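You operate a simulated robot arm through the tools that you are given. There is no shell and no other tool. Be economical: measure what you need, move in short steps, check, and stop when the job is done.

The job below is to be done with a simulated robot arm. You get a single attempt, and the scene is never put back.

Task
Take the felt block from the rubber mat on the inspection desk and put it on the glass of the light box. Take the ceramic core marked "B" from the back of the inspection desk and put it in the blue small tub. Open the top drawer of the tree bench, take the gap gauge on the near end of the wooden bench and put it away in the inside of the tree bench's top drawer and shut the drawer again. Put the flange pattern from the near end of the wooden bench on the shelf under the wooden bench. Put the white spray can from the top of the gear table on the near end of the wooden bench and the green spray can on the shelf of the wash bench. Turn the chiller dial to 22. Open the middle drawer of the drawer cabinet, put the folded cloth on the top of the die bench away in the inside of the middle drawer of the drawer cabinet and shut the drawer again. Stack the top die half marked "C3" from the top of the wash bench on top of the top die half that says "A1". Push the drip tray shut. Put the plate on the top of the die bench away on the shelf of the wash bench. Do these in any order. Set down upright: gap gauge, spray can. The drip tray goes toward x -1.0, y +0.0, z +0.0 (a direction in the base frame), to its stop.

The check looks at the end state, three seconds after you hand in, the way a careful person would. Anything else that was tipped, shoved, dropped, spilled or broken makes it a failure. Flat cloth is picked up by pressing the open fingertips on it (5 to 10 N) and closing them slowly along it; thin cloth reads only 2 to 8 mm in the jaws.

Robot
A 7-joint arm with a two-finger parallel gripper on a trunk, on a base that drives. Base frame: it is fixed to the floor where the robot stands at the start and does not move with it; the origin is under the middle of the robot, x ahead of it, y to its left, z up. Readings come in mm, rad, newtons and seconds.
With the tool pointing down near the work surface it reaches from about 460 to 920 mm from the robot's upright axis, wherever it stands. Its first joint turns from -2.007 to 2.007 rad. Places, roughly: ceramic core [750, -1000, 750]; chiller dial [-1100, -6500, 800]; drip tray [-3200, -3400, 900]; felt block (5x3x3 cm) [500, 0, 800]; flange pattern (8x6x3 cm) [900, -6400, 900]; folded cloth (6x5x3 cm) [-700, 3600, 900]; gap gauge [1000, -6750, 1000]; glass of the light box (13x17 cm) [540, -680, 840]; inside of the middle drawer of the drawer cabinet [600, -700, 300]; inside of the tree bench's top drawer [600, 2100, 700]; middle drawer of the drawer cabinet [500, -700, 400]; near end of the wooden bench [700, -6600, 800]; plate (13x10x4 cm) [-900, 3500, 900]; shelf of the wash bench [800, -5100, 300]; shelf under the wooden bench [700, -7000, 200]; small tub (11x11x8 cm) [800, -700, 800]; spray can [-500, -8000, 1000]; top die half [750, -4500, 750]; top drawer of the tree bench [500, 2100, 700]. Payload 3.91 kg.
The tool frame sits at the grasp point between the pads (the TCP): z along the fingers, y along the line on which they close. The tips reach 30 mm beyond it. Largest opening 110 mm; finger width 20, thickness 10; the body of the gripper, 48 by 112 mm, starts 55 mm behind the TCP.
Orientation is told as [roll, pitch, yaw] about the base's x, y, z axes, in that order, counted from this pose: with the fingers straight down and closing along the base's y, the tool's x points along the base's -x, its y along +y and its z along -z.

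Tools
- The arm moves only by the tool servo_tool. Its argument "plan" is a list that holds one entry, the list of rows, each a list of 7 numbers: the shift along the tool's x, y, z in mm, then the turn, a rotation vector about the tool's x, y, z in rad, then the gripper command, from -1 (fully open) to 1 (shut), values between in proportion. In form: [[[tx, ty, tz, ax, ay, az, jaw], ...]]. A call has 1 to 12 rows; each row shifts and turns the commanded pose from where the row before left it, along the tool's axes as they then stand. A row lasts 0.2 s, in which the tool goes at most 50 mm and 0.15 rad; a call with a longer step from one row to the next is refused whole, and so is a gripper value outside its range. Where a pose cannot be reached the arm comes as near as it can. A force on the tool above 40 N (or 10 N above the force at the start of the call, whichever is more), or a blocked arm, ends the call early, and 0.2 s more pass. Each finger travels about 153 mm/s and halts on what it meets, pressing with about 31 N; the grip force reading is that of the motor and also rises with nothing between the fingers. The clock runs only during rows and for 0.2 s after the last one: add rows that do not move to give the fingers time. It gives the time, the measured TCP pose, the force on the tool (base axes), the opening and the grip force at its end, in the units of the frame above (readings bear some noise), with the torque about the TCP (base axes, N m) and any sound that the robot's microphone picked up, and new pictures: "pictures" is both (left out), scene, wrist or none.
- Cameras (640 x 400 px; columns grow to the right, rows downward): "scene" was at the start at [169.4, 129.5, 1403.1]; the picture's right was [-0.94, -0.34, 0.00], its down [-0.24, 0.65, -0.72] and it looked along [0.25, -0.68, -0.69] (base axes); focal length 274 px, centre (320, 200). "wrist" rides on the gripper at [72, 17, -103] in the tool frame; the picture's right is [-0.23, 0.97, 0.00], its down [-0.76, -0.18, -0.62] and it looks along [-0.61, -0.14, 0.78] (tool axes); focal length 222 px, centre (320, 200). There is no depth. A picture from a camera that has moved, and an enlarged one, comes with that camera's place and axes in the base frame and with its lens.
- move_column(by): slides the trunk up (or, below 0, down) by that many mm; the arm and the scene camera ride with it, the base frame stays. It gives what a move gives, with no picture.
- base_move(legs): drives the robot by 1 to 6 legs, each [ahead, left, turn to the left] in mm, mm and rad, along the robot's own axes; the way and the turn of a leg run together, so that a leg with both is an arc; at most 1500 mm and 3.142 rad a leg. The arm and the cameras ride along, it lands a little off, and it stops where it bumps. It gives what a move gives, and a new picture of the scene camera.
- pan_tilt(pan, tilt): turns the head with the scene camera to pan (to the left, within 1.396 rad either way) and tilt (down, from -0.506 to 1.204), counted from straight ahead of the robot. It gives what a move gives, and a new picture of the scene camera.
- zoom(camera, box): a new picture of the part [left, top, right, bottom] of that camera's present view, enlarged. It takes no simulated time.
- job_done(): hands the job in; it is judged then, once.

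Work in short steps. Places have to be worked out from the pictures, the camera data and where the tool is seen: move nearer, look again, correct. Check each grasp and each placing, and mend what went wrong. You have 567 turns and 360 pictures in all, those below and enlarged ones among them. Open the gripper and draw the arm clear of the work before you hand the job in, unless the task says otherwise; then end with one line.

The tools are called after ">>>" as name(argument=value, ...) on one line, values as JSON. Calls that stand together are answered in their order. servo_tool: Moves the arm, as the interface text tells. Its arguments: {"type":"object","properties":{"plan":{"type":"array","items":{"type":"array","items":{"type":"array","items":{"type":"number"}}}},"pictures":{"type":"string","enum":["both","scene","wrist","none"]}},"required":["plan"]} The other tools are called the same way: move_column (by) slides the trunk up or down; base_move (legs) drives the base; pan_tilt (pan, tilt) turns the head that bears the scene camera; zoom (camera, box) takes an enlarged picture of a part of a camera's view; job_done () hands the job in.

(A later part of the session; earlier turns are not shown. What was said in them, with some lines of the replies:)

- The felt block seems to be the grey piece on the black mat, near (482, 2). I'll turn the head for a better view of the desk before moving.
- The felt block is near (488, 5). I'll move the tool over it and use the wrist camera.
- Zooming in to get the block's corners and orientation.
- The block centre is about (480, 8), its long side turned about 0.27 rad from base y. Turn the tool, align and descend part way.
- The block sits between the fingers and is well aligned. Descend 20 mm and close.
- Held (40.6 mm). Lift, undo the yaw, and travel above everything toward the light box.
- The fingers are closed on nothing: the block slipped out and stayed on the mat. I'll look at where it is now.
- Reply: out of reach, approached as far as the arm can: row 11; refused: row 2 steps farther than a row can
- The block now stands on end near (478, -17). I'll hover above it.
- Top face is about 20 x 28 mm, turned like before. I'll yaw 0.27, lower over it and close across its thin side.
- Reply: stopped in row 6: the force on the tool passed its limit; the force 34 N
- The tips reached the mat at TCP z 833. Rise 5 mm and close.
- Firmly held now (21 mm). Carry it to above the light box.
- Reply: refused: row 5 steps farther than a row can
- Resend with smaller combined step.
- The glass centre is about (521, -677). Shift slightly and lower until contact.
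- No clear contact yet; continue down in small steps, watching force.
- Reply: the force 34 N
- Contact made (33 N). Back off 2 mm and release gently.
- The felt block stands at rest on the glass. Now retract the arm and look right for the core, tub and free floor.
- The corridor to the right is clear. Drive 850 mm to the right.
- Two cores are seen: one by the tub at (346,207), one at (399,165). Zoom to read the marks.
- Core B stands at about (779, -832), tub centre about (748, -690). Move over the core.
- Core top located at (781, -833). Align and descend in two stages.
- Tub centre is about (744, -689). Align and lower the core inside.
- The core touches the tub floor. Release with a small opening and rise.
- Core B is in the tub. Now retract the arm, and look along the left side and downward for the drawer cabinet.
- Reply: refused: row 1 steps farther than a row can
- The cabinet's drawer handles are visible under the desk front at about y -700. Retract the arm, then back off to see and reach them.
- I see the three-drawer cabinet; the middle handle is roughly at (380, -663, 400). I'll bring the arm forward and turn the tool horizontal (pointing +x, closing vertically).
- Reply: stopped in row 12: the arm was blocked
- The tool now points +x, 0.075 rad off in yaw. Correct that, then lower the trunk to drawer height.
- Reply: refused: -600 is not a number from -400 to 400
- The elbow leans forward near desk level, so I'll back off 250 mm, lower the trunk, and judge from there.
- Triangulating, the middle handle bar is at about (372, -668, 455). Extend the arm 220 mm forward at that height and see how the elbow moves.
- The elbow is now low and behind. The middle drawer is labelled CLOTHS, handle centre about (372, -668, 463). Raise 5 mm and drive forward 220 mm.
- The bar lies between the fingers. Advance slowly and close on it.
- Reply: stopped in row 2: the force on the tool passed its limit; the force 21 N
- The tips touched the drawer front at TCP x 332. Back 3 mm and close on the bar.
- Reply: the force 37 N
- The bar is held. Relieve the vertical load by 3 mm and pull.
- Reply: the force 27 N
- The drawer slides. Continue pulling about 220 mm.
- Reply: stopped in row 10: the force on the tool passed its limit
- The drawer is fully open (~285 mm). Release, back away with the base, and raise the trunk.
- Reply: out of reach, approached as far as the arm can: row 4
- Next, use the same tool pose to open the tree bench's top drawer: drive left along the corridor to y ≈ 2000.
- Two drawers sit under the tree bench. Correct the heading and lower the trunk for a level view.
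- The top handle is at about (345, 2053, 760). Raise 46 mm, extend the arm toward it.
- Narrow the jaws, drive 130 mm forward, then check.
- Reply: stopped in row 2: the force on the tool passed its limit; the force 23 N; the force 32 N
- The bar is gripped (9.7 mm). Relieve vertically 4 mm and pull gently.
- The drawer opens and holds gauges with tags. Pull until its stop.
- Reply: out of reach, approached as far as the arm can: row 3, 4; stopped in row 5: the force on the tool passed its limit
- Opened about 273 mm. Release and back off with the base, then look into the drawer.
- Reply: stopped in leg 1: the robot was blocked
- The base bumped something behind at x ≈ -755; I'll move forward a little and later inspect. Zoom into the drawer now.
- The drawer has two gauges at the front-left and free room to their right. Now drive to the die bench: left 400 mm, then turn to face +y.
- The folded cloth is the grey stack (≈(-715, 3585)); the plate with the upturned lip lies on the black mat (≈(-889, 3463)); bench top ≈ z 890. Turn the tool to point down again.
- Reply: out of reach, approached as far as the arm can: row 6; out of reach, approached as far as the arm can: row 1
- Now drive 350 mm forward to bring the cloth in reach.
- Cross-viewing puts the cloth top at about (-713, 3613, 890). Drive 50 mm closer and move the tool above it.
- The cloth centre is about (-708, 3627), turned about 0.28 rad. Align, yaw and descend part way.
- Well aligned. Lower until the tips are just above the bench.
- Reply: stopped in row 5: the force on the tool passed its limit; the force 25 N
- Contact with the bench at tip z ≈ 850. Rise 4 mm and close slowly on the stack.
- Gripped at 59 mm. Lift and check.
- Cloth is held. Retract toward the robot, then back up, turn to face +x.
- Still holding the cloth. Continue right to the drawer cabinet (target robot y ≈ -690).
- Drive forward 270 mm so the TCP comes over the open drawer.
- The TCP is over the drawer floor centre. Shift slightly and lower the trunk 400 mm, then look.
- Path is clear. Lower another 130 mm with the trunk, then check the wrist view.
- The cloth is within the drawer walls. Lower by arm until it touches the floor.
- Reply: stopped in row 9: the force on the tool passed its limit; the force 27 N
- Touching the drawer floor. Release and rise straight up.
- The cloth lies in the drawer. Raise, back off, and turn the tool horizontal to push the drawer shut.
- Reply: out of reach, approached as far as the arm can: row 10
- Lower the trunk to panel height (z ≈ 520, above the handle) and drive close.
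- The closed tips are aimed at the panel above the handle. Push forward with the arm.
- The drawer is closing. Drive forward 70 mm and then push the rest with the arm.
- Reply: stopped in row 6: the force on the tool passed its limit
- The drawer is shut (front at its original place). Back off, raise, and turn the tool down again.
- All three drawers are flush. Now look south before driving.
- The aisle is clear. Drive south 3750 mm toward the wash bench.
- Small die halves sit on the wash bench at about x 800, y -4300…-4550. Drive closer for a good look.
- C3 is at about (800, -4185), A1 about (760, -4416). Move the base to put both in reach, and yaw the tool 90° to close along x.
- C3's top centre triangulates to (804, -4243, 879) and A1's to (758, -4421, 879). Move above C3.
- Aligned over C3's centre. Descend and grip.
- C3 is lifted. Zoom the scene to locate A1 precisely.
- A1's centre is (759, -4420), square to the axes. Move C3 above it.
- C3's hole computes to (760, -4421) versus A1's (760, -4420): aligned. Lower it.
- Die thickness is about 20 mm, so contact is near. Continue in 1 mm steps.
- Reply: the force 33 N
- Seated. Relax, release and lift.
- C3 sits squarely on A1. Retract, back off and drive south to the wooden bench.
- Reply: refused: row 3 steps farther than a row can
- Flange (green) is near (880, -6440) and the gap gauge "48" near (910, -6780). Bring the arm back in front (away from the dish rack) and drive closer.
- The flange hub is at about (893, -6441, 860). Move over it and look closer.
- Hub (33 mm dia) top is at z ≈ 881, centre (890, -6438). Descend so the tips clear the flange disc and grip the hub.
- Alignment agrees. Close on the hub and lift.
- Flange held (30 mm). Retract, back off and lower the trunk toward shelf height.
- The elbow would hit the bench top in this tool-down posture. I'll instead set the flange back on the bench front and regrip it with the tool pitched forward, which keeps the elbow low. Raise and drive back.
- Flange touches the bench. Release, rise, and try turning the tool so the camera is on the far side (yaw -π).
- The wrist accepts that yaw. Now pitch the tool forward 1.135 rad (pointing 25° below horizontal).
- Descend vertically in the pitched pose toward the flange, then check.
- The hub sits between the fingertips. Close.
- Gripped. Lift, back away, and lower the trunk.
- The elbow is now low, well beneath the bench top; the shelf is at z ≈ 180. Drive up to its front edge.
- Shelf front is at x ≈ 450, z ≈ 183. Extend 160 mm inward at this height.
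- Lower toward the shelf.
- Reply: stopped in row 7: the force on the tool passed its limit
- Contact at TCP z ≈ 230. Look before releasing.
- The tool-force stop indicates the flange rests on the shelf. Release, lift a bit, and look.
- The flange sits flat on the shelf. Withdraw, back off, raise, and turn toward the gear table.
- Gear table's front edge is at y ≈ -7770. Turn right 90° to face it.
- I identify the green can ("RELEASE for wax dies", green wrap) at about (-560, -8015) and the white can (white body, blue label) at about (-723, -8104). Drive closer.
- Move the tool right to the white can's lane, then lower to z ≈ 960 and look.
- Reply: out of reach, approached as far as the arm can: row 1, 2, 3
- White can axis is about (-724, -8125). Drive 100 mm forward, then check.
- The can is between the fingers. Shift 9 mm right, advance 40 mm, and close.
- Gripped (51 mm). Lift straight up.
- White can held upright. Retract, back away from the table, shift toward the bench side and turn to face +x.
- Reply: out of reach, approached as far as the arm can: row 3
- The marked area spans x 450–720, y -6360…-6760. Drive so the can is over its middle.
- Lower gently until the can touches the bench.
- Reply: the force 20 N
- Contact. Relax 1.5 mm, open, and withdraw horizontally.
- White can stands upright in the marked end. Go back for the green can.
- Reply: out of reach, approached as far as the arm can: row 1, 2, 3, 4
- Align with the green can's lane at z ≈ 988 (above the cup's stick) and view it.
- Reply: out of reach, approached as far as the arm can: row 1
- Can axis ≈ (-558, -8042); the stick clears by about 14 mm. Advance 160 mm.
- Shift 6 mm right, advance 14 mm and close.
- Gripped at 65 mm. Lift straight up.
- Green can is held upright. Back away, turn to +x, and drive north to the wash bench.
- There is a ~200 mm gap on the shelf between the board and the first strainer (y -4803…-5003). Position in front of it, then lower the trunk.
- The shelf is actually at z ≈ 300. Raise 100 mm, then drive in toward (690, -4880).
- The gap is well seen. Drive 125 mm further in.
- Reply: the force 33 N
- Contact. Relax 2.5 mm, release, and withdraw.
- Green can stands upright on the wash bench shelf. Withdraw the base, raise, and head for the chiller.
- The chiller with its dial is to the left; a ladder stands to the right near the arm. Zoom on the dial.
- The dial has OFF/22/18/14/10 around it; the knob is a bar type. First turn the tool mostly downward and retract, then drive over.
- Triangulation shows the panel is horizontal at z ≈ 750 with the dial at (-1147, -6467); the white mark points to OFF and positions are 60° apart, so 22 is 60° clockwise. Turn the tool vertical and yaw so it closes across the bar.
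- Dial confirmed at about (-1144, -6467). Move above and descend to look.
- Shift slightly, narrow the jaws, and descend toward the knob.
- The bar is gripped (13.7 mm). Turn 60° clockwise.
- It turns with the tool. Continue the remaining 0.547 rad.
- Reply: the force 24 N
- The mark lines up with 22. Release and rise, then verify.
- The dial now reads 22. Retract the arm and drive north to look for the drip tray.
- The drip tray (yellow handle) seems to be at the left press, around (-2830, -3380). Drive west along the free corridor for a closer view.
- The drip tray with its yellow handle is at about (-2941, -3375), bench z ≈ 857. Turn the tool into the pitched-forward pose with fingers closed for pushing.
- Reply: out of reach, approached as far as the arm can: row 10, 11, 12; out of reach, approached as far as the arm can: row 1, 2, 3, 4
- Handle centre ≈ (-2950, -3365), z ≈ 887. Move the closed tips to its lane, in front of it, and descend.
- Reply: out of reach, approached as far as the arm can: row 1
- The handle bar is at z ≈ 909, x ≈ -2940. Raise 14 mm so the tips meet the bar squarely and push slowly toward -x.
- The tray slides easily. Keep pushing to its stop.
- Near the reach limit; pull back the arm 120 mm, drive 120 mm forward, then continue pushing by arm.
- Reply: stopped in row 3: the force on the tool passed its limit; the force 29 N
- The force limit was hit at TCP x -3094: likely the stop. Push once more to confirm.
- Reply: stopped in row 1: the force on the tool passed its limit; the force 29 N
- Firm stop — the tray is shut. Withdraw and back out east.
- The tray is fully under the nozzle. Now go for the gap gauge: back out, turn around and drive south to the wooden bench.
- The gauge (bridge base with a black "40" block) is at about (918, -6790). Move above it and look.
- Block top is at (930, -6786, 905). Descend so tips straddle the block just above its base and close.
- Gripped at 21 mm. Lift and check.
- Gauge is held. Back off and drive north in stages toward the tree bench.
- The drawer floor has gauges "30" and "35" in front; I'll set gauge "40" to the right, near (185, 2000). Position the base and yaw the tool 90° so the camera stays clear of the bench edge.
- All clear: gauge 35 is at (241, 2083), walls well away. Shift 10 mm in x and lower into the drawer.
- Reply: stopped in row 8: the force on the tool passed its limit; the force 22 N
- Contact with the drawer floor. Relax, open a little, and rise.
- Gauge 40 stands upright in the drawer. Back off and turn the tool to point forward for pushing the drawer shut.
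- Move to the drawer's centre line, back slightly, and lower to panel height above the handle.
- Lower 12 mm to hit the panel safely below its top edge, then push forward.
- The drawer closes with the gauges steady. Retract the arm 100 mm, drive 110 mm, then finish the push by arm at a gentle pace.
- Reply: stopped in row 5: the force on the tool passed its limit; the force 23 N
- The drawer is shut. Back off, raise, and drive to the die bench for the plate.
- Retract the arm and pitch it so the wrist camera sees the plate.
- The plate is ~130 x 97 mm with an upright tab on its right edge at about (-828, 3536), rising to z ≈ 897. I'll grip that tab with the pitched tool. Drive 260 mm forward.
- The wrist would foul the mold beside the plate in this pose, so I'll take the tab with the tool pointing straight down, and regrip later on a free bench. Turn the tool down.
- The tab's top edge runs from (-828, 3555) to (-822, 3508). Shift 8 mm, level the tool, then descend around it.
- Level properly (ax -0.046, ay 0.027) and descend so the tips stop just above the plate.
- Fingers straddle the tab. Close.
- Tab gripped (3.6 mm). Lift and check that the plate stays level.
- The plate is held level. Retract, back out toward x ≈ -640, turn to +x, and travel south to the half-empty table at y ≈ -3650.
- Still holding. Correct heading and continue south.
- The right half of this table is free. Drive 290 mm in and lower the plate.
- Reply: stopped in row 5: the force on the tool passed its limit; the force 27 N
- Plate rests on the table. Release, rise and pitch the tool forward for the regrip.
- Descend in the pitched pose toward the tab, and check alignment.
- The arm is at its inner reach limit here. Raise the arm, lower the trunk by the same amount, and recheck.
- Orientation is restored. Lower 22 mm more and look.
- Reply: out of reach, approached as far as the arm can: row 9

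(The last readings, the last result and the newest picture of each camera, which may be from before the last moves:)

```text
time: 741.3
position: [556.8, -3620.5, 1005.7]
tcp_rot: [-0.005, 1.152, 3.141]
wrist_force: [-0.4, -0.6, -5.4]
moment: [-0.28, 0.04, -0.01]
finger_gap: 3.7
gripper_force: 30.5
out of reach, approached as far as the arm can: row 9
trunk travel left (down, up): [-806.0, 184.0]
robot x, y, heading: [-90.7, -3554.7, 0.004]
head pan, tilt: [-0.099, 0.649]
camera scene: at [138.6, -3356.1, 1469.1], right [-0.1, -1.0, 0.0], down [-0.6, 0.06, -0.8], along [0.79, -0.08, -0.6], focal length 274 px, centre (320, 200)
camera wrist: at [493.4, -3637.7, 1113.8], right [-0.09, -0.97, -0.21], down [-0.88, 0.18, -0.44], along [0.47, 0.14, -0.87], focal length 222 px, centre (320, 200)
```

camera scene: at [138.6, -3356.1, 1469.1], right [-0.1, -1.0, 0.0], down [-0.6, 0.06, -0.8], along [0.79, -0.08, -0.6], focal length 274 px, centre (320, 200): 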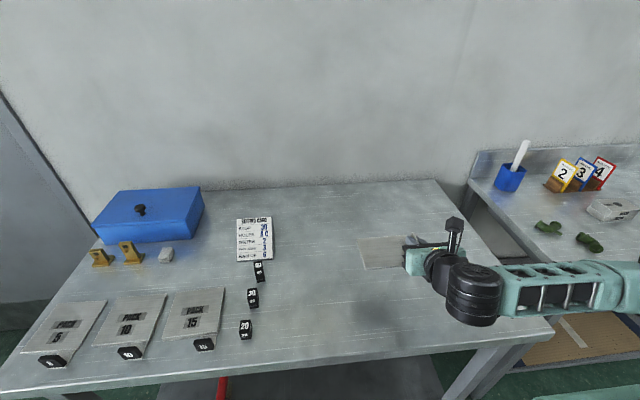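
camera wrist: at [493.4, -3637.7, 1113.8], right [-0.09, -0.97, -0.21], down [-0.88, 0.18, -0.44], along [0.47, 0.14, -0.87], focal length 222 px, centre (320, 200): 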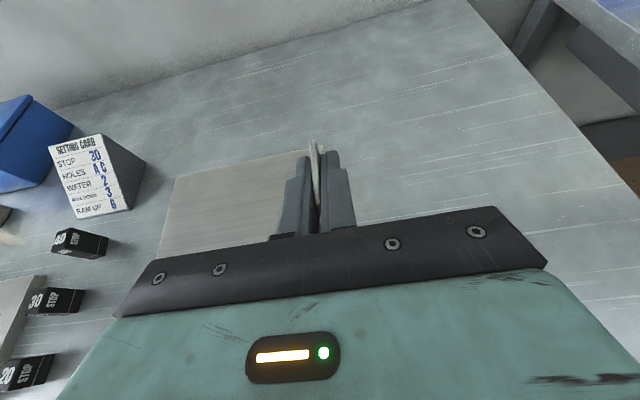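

Plate held level by its tab. Back off, drive south to the shelf gap, extend a bit and lower.

>>> base_move(legs=[[-420, 0, 0], [0, -1330, 0]])

>>> servo_tool(plan=[[[16.3, 0, 36.5, 0, 0, 0, 1], [16.3, 0, 36.5, 0, 0, 0, 1], [8, 0, 18, 0, 0, 0, 1], [0, 0, 0, 0, 0, 0, 1]]], pictures="none")

>>> move_column(by=-400)

>>> move_column(by=-230)

>>> pan_tilt(pan=-0.1, tilt=0.45)

```text
time: 750.2
position: [110.8, -4993.2, 1004.6]
tcp_rot: [-0.006, 1.153, 3.112]
wrist_force: [-0.1, -0.1, -4.1]
moment: [-0.27, 0.06, 0.01]
finger_gap: 3.8
gripper_force: 31.0
trunk travel left (down, up): [-806.0, 184.0]
robot x, y, heading: [-533.7, -4908.7, -0.031]
head pan, tilt: [-0.099, 0.649]
camera scene: at [-299.4, -4716.5, 1469.1], right [-0.13, -0.99, 0.0], down [-0.6, 0.08, -0.8], along [0.79, -0.1, -0.6], focal length 274 px, centre (320, 200)
```

scene: 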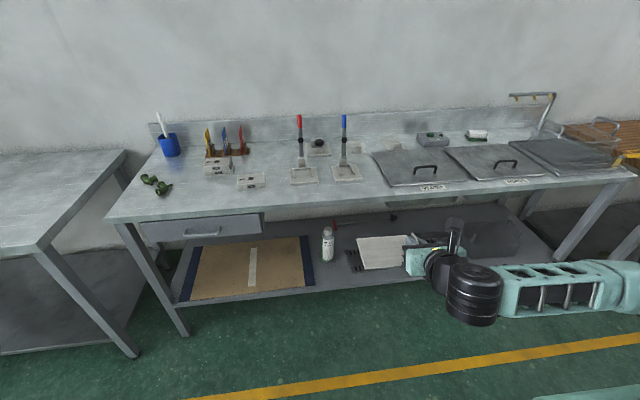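

```text
time: 751.2
position: [211.2, -4997.0, 1005.1]
tcp_rot: [-0.006, 1.153, 3.111]
wrist_force: [-1.3, -0.5, -5.0]
moment: [-0.25, 0.07, 0.02]
finger_gap: 3.9
gripper_force: 31.1
trunk travel left (down, up): [-806.0, 184.0]
robot x, y, heading: [-531.6, -4908.3, -0.029]
head pan, tilt: [-0.099, 0.649]
```

```text
time: 755.1
position: [210.7, -4996.3, 605.2]
tcp_rot: [-0.005, 1.153, 3.111]
wrist_force: [0.0, 0.6, -4.5]
moment: [-0.29, 0.07, 0.0]
finger_gap: 3.7
gripper_force: 30.7
trunk travel left (down, up): [-406.0, 584.0]
robot x, y, heading: [-533.6, -4907.8, -0.028]
head pan, tilt: [-0.099, 0.649]
```

```text
time: 757.5
position: [210.4, -4996.9, 375.0]
tcp_rot: [-0.007, 1.153, 3.11]
wrist_force: [0.1, 0.4, -5.9]
moment: [-0.24, 0.02, -0.01]
finger_gap: 3.6
gripper_force: 31.1
trunk travel left (down, up): [-176.0, 814.0]
robot x, y, heading: [-534.0, -4906.9, -0.03]
head pan, tilt: [-0.099, 0.649]
```

```text
time: 758.2
position: [210.7, -4995.3, 374.8]
tcp_rot: [-0.005, 1.151, 3.11]
wrist_force: [0.5, 0.3, -4.5]
moment: [-0.29, 0.05, 0.01]
finger_gap: 3.6
gripper_force: 31.4
trunk travel left (down, up): [-176.0, 814.0]
robot x, y, heading: [-534.4, -4904.1, -0.03]
head pan, tilt: [-0.099, 0.45]
camera scene: at [-294.4, -4717.1, 856.9], right [-0.13, -0.99, 0.0], down [-0.43, 0.06, -0.9], along [0.89, -0.12, -0.44], focal length 274 px, centre (320, 200)
```

scene: 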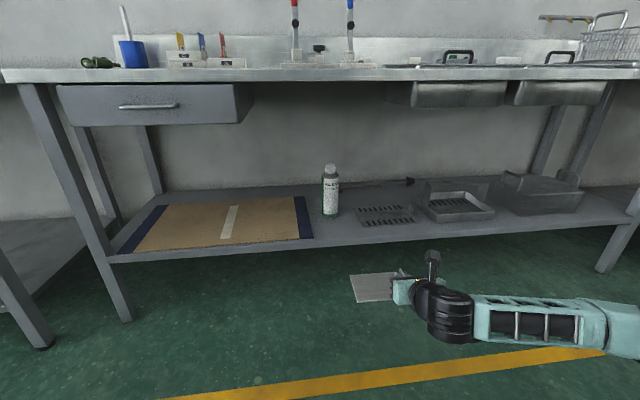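

Correct heading (+0.03) and drive in 330 mm; clearance above the shelf is ~50 mm.

>>> base_move(legs=[[0, 5, 0.03], [200, 0, 0]])

>>> servo_tool(plan=[[[0, 0, 0, 0, 0, 0, 1]]], pictures="wrist")

```text
time: 760.2
position: [404.5, -4969.1, 375.0]
tcp_rot: [-0.006, 1.153, 3.14]
wrist_force: [0.4, -0.6, -5.0]
moment: [-0.26, 0.01, -0.03]
finger_gap: 3.7
gripper_force: 30.9
trunk travel left (down, up): [-176.0, 814.0]
robot x, y, heading: [-342.7, -4902.8, -0.005]
head pan, tilt: [-0.099, 0.45]
camera scene: at [-107.5, -4705.3, 856.9], right [-0.1, -0.99, 0.0], down [-0.43, 0.04, -0.9], along [0.9, -0.09, -0.44], focal length 274 px, centre (320, 200)
```

scene: 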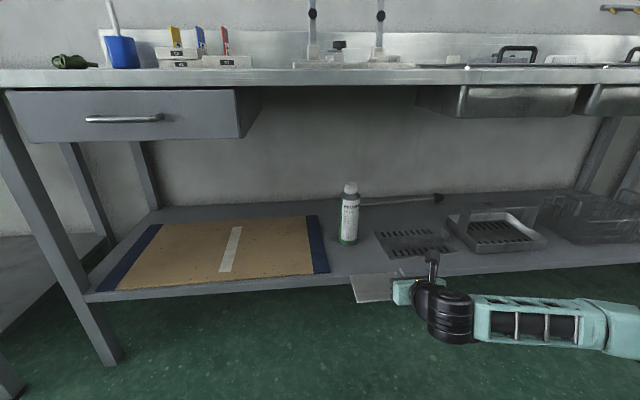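

```text
time: 760.6
position: [405.7, -4970.3, 374.5]
tcp_rot: [-0.004, 1.151, 3.141]
wrist_force: [0.8, -0.2, -5.0]
moment: [-0.26, 0.04, 0.02]
finger_gap: 3.9
gripper_force: 30.8
trunk travel left (down, up): [-176.0, 814.0]
robot x, y, heading: [-342.0, -4903.7, 0.005]
head pan, tilt: [-0.099, 0.45]
camera wrist: at [341.7, -4986.9, 482.7], right [-0.09, -0.97, -0.21], down [-0.88, 0.18, -0.44], along [0.47, 0.14, -0.87], focal length 222 px, centre (320, 200)
```

wrist: 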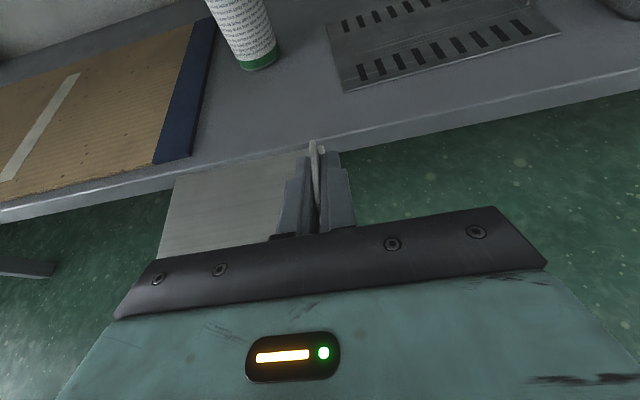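

Shelf front edge is x ≈ 520; the plate fits at x 532–628, y -4970…-4840. Drive 163 mm in.

>>> base_move(legs=[[163, 0, 0]])

>>> servo_tool(plan=[[[-13.6, 0, 6, 0, 0, 0, 1], [-9, 0, 4, 0, 0, 0, 1], [0, 0, 0, 0, 0, 0, 1]]], pictures="both")

```text
time: 762.0
position: [568.2, -4970.4, 373.8]
tcp_rot: [-0.005, 1.151, 3.14]
wrist_force: [0.5, 0.1, -4.0]
moment: [-0.27, 0.01, -0.01]
finger_gap: 4.1
gripper_force: 31.3
trunk travel left (down, up): [-176.0, 814.0]
robot x, y, heading: [-178.4, -4904.7, 0.001]
head pan, tilt: [-0.099, 0.45]
camera scene: at [56.4, -4705.4, 856.9], right [-0.1, -0.99, 0.0], down [-0.43, 0.04, -0.9], along [0.9, -0.09, -0.44], focal length 274 px, centre (320, 200)
```

scene: 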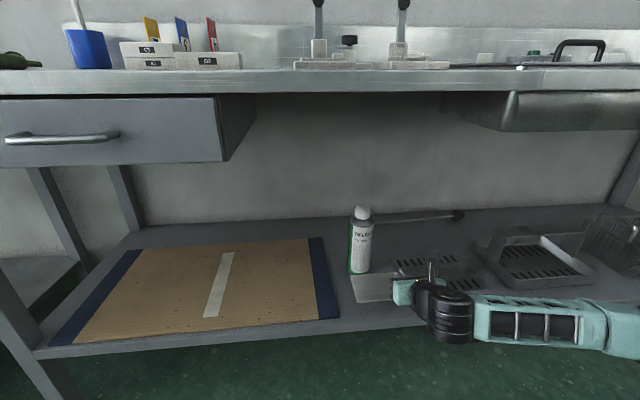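

```text
time: 762.8
position: [568.8, -4970.3, 348.3]
tcp_rot: [-0.003, 1.152, 3.139]
wrist_force: [0.7, 1.0, -5.1]
moment: [-0.29, 0.0, 0.01]
finger_gap: 3.9
gripper_force: 31.1
trunk travel left (down, up): [-176.0, 814.0]
robot x, y, heading: [-176.8, -4901.7, 0.003]
head pan, tilt: [-0.099, 0.45]
camera scene: at [56.4, -4705.4, 856.9], right [-0.1, -0.99, 0.0], down [-0.43, 0.04, -0.9], along [0.9, -0.09, -0.44], focal length 274 px, centre (320, 200)
camera wrist: at [505.8, -4986.8, 457.8], right [-0.09, -0.97, -0.21], down [-0.88, 0.18, -0.44], along [0.47, 0.14, -0.87], focal length 222 px, centre (320, 200)
```

scene: 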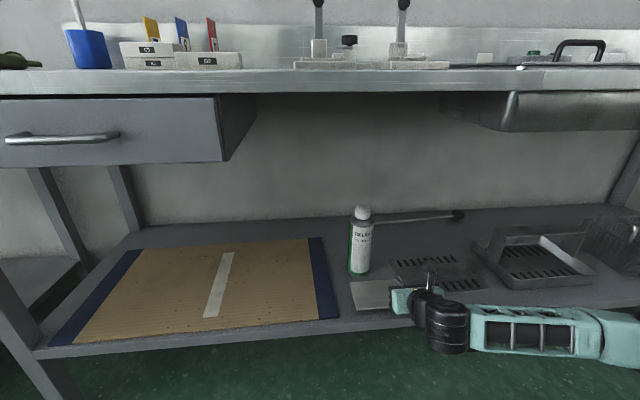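
wrist: 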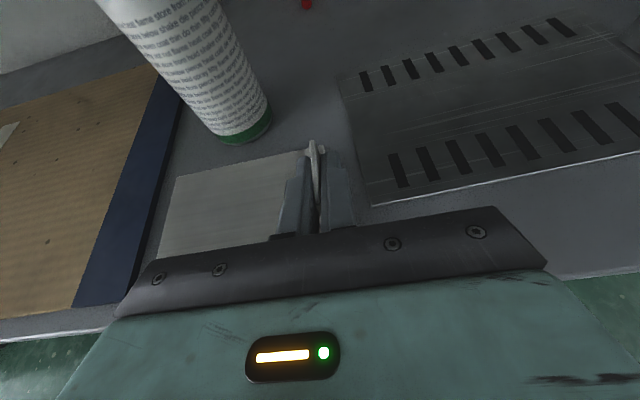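

Lower to the shelf.

>>> servo_tool(plan=[[[-9, 0, 4, 0, 0, 0, 1], [-5.5, 0, 2.4, 0, 0, 0, 1], [-3.6, 0, 1.6, 0, 0, 0, 1], [-2.7, 0, 1.2, 0, 0, 0, 1], [-1.8, 0, 0.8, 0, 0, 0, 1], [-1.8, 0, 0.8, 0, 0, 0, 1], [0, 0, 0, 0, 0, 0, 1]]], pictures="none")

```text
time: 764.4
position: [569.5, -4968.6, 326.4]
tcp_rot: [-0.008, 1.159, 3.139]
wrist_force: [-0.4, 4.2, 28.1]
moment: [-0.28, -0.19, 0.02]
finger_gap: 3.9
gripper_force: 31.2
trunk travel left (down, up): [-176.0, 814.0]
robot x, y, heading: [-174.0, -4899.4, 0.002]
head pan, tilt: [-0.099, 0.45]
```

Contact. Ease up slightly, open narrowly, and withdraw up and back along the tab.

>>> servo_tool(plan=[[[1.8, 0, -0.8, 0, 0, 0, 1], [0, 0, 0, 0, 0, 0, 0.8], [0, 0, 0, 0, 0, 0, 0.55], [0, 0, 0, 0, 0, 0, 0.55], [18, 0, -8, 0, 0, 0, 0.55], [36.5, 0, -16, 0, 0, 0, 0.55], [0, 0, 0, 0, 0, 0, 0.55]]], pictures="both")

```text
time: 766.0
position: [570.0, -4969.3, 382.9]
tcp_rot: [-0.006, 1.152, 3.139]
wrist_force: [0.1, 0.0, 0.0]
moment: [-0.01, -0.02, 0.02]
finger_gap: 24.8
gripper_force: 0.1
trunk travel left (down, up): [-176.0, 814.0]
robot x, y, heading: [-177.4, -4902.6, -0.003]
head pan, tilt: [-0.099, 0.45]
camera scene: at [56.3, -4705.3, 856.9], right [-0.1, -0.99, 0.0], down [-0.43, 0.04, -0.9], along [0.9, -0.09, -0.44], focal length 274 px, centre (320, 200)
camera wrist: at [506.6, -4987.1, 492.5], right [-0.09, -0.97, -0.21], down [-0.88, 0.18, -0.44], along [0.47, 0.14, -0.87], focal length 222 px, centre (320, 200)
```

scene: 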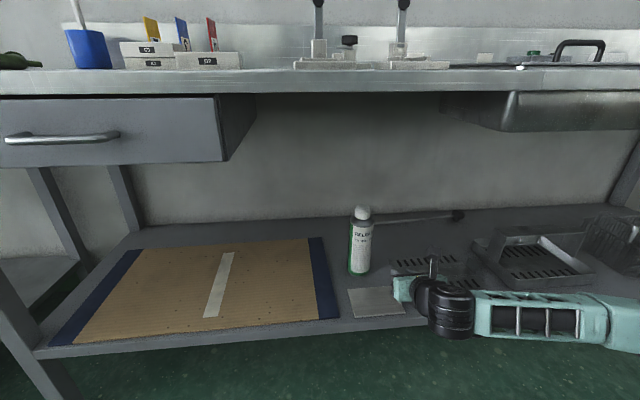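
wrist: 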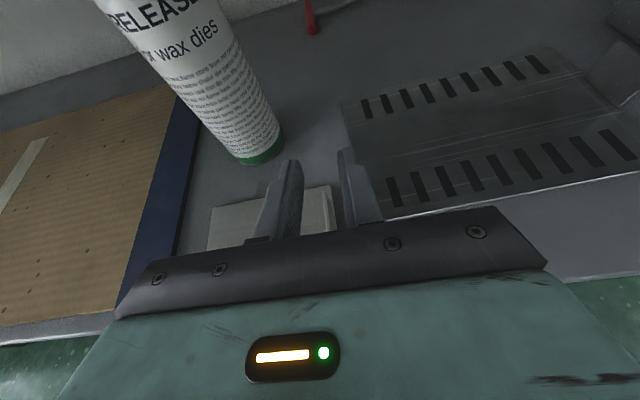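

The plate lies on the shelf. Back out and take a final look.

>>> base_move(legs=[[-330, 0, 0]])

>>> zoom(camera="scene", box=[200, 160, 480, 310])

```text
time: 768.2
position: [241.6, -4967.1, 384.3]
tcp_rot: [-0.006, 1.153, -3.139]
wrist_force: [-0.3, -0.7, -0.5]
moment: [-0.01, -0.01, 0.01]
finger_gap: 24.6
gripper_force: 0.0
trunk travel left (down, up): [-176.0, 814.0]
robot x, y, heading: [-505.3, -4904.5, 0.004]
head pan, tilt: [-0.099, 0.45]
camera scene: at [-273.3, -4704.9, 857.0], right [-0.1, -1.0, 0.0], down [-0.43, 0.04, -0.9], along [0.9, -0.09, -0.44], focal length 274 px, centre (320, 200)
```

scene: 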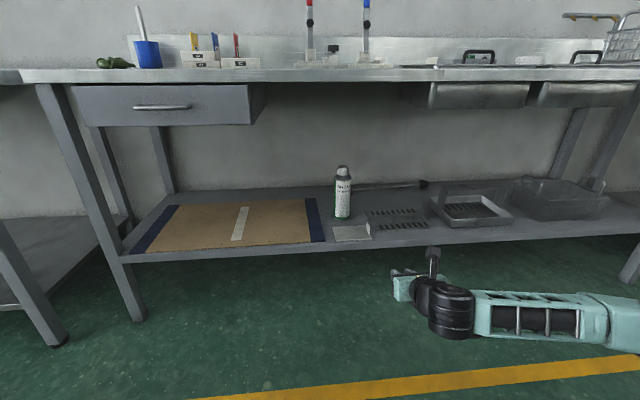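

```text
2.29 times, centred on (340, 235) of scene
camera zoom: at [-273.3, -4704.9, 857.0], right [-0.1, -1.0, 0.0], down [-0.43, 0.04, -0.9], along [0.9, -0.09, -0.44], focal length 627 px, centre (274, 120)
```

zoom: 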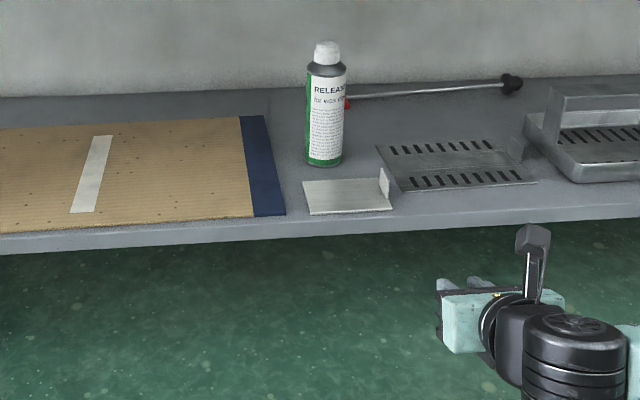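

The plate and green can are well placed. I'll raise the trunk, open the gripper, and drive north to check the table my base touched earlier.

>>> move_column(by=400)

>>> move_column(by=300)

>>> base_move(legs=[[-60, 1400, 0], [0, 1400, -0.01], [0, 1400, -0.01]])

>>> pan_tilt(pan=1.39, tilt=0.4)

```text
time: 772.0
position: [241.5, -4967.4, 784.2]
tcp_rot: [-0.005, 1.152, -3.141]
wrist_force: [-0.9, 0.0, -0.3]
moment: [0.0, 0.03, 0.02]
finger_gap: 24.9
gripper_force: 0.1
trunk travel left (down, up): [-576.0, 414.0]
robot x, y, heading: [-505.5, -4904.3, 0.006]
head pan, tilt: [-0.099, 0.45]
```

```text
time: 775.0
position: [240.9, -4968.0, 1084.3]
tcp_rot: [-0.005, 1.152, -3.141]
wrist_force: [0.7, 0.1, 0.0]
moment: [-0.02, 0.03, 0.04]
finger_gap: 24.7
gripper_force: 0.1
trunk travel left (down, up): [-876.0, 114.0]
robot x, y, heading: [-500.8, -4905.4, 0.005]
head pan, tilt: [-0.099, 0.45]
```

```text
time: 795.3
position: [251.3, -767.5, 1085.0]
tcp_rot: [-0.005, 1.152, 3.102]
wrist_force: [-0.3, 0.2, 0.0]
moment: [-0.02, 0.01, 0.0]
finger_gap: 24.9
gripper_force: 0.1
trunk travel left (down, up): [-876.0, 114.0]
robot x, y, heading: [-491.3, -667.9, -0.04]
head pan, tilt: [-0.099, 0.45]
camera scene: at [-251.4, -483.2, 1557.0], right [-0.14, -0.99, 0.0], down [-0.43, 0.06, -0.9], along [0.89, -0.12, -0.44], focal length 274 px, centre (320, 200)
```

scene: 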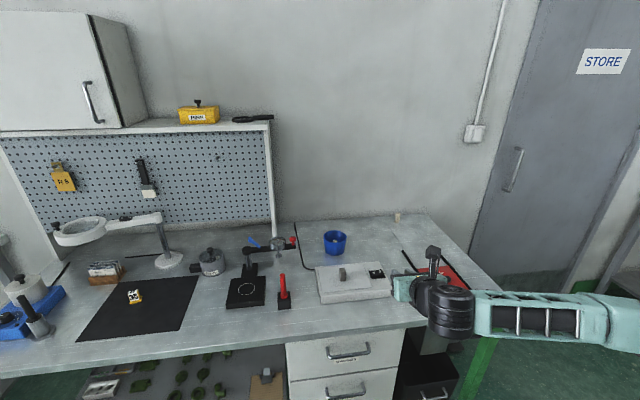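

```text
time: 796.9
position: [252.0, -767.1, 1084.1]
tcp_rot: [-0.006, 1.153, 3.101]
wrist_force: [0.1, -0.5, -0.5]
moment: [-0.01, -0.01, 0.06]
finger_gap: 24.8
gripper_force: 0.1
trunk travel left (down, up): [-876.0, 114.0]
robot x, y, heading: [-492.4, -671.1, -0.041]
head pan, tilt: [1.389, 0.4]
camera scene: at [-322.2, -380.2, 1561.7], right [0.98, -0.22, 0.0], down [-0.09, -0.38, -0.92], along [0.2, 0.9, -0.39], focal length 274 px, centre (320, 200)
```

scene: 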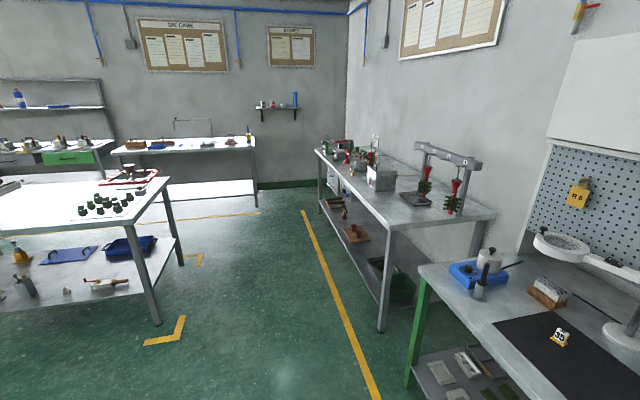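

>>> zoom(camera="scene", box=[0, 140, 270, 330])

```text
2.11 times, centred on (135, 235) of scene
camera zoom: at [-322.2, -380.2, 1561.7], right [0.98, -0.22, 0.0], down [-0.09, -0.38, -0.92], along [0.2, 0.9, -0.39], focal length 577 px, centre (710, 126)
```

zoom: 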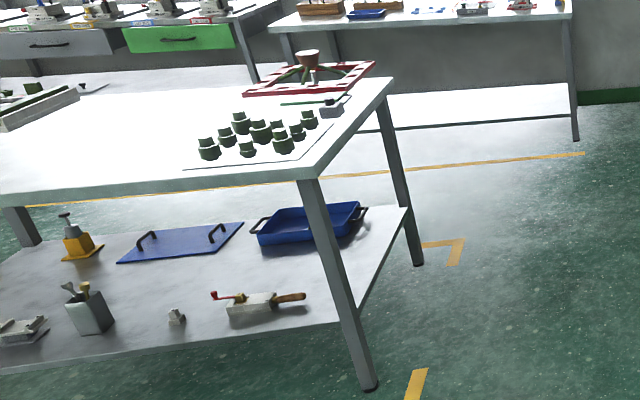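

Everything stands as it should. Open the gripper fully; the arm is clear of the work.

>>> servo_tool(plan=[[[0, 0, 0, 0, 0, 0, -1], [0, 0, 0, 0, 0, 0, -1], [0, 0, 0, 0, 0, 0, -1]]], pictures="none")

>>> job_done()

```text
time: 797.7
position: [251.9, -766.4, 1084.5]
tcp_rot: [-0.005, 1.151, 3.102]
wrist_force: [0.7, 1.4, -0.8]
moment: [0.01, 0.01, 0.01]
finger_gap: 109.8
gripper_force: 0.1
trunk travel left (down, up): [-876.0, 114.0]
robot x, y, heading: [-490.3, -670.1, -0.04]
head pan, tilt: [1.389, 0.4]
```

```text
The job is handed in.
```

All the listed tasks are done and the job is handed in; two notes: the felt block stands on end on the light box glass, and the base bumped something behind it while backing from the tree bench, with nothing seen tipped on the table there afterwards.
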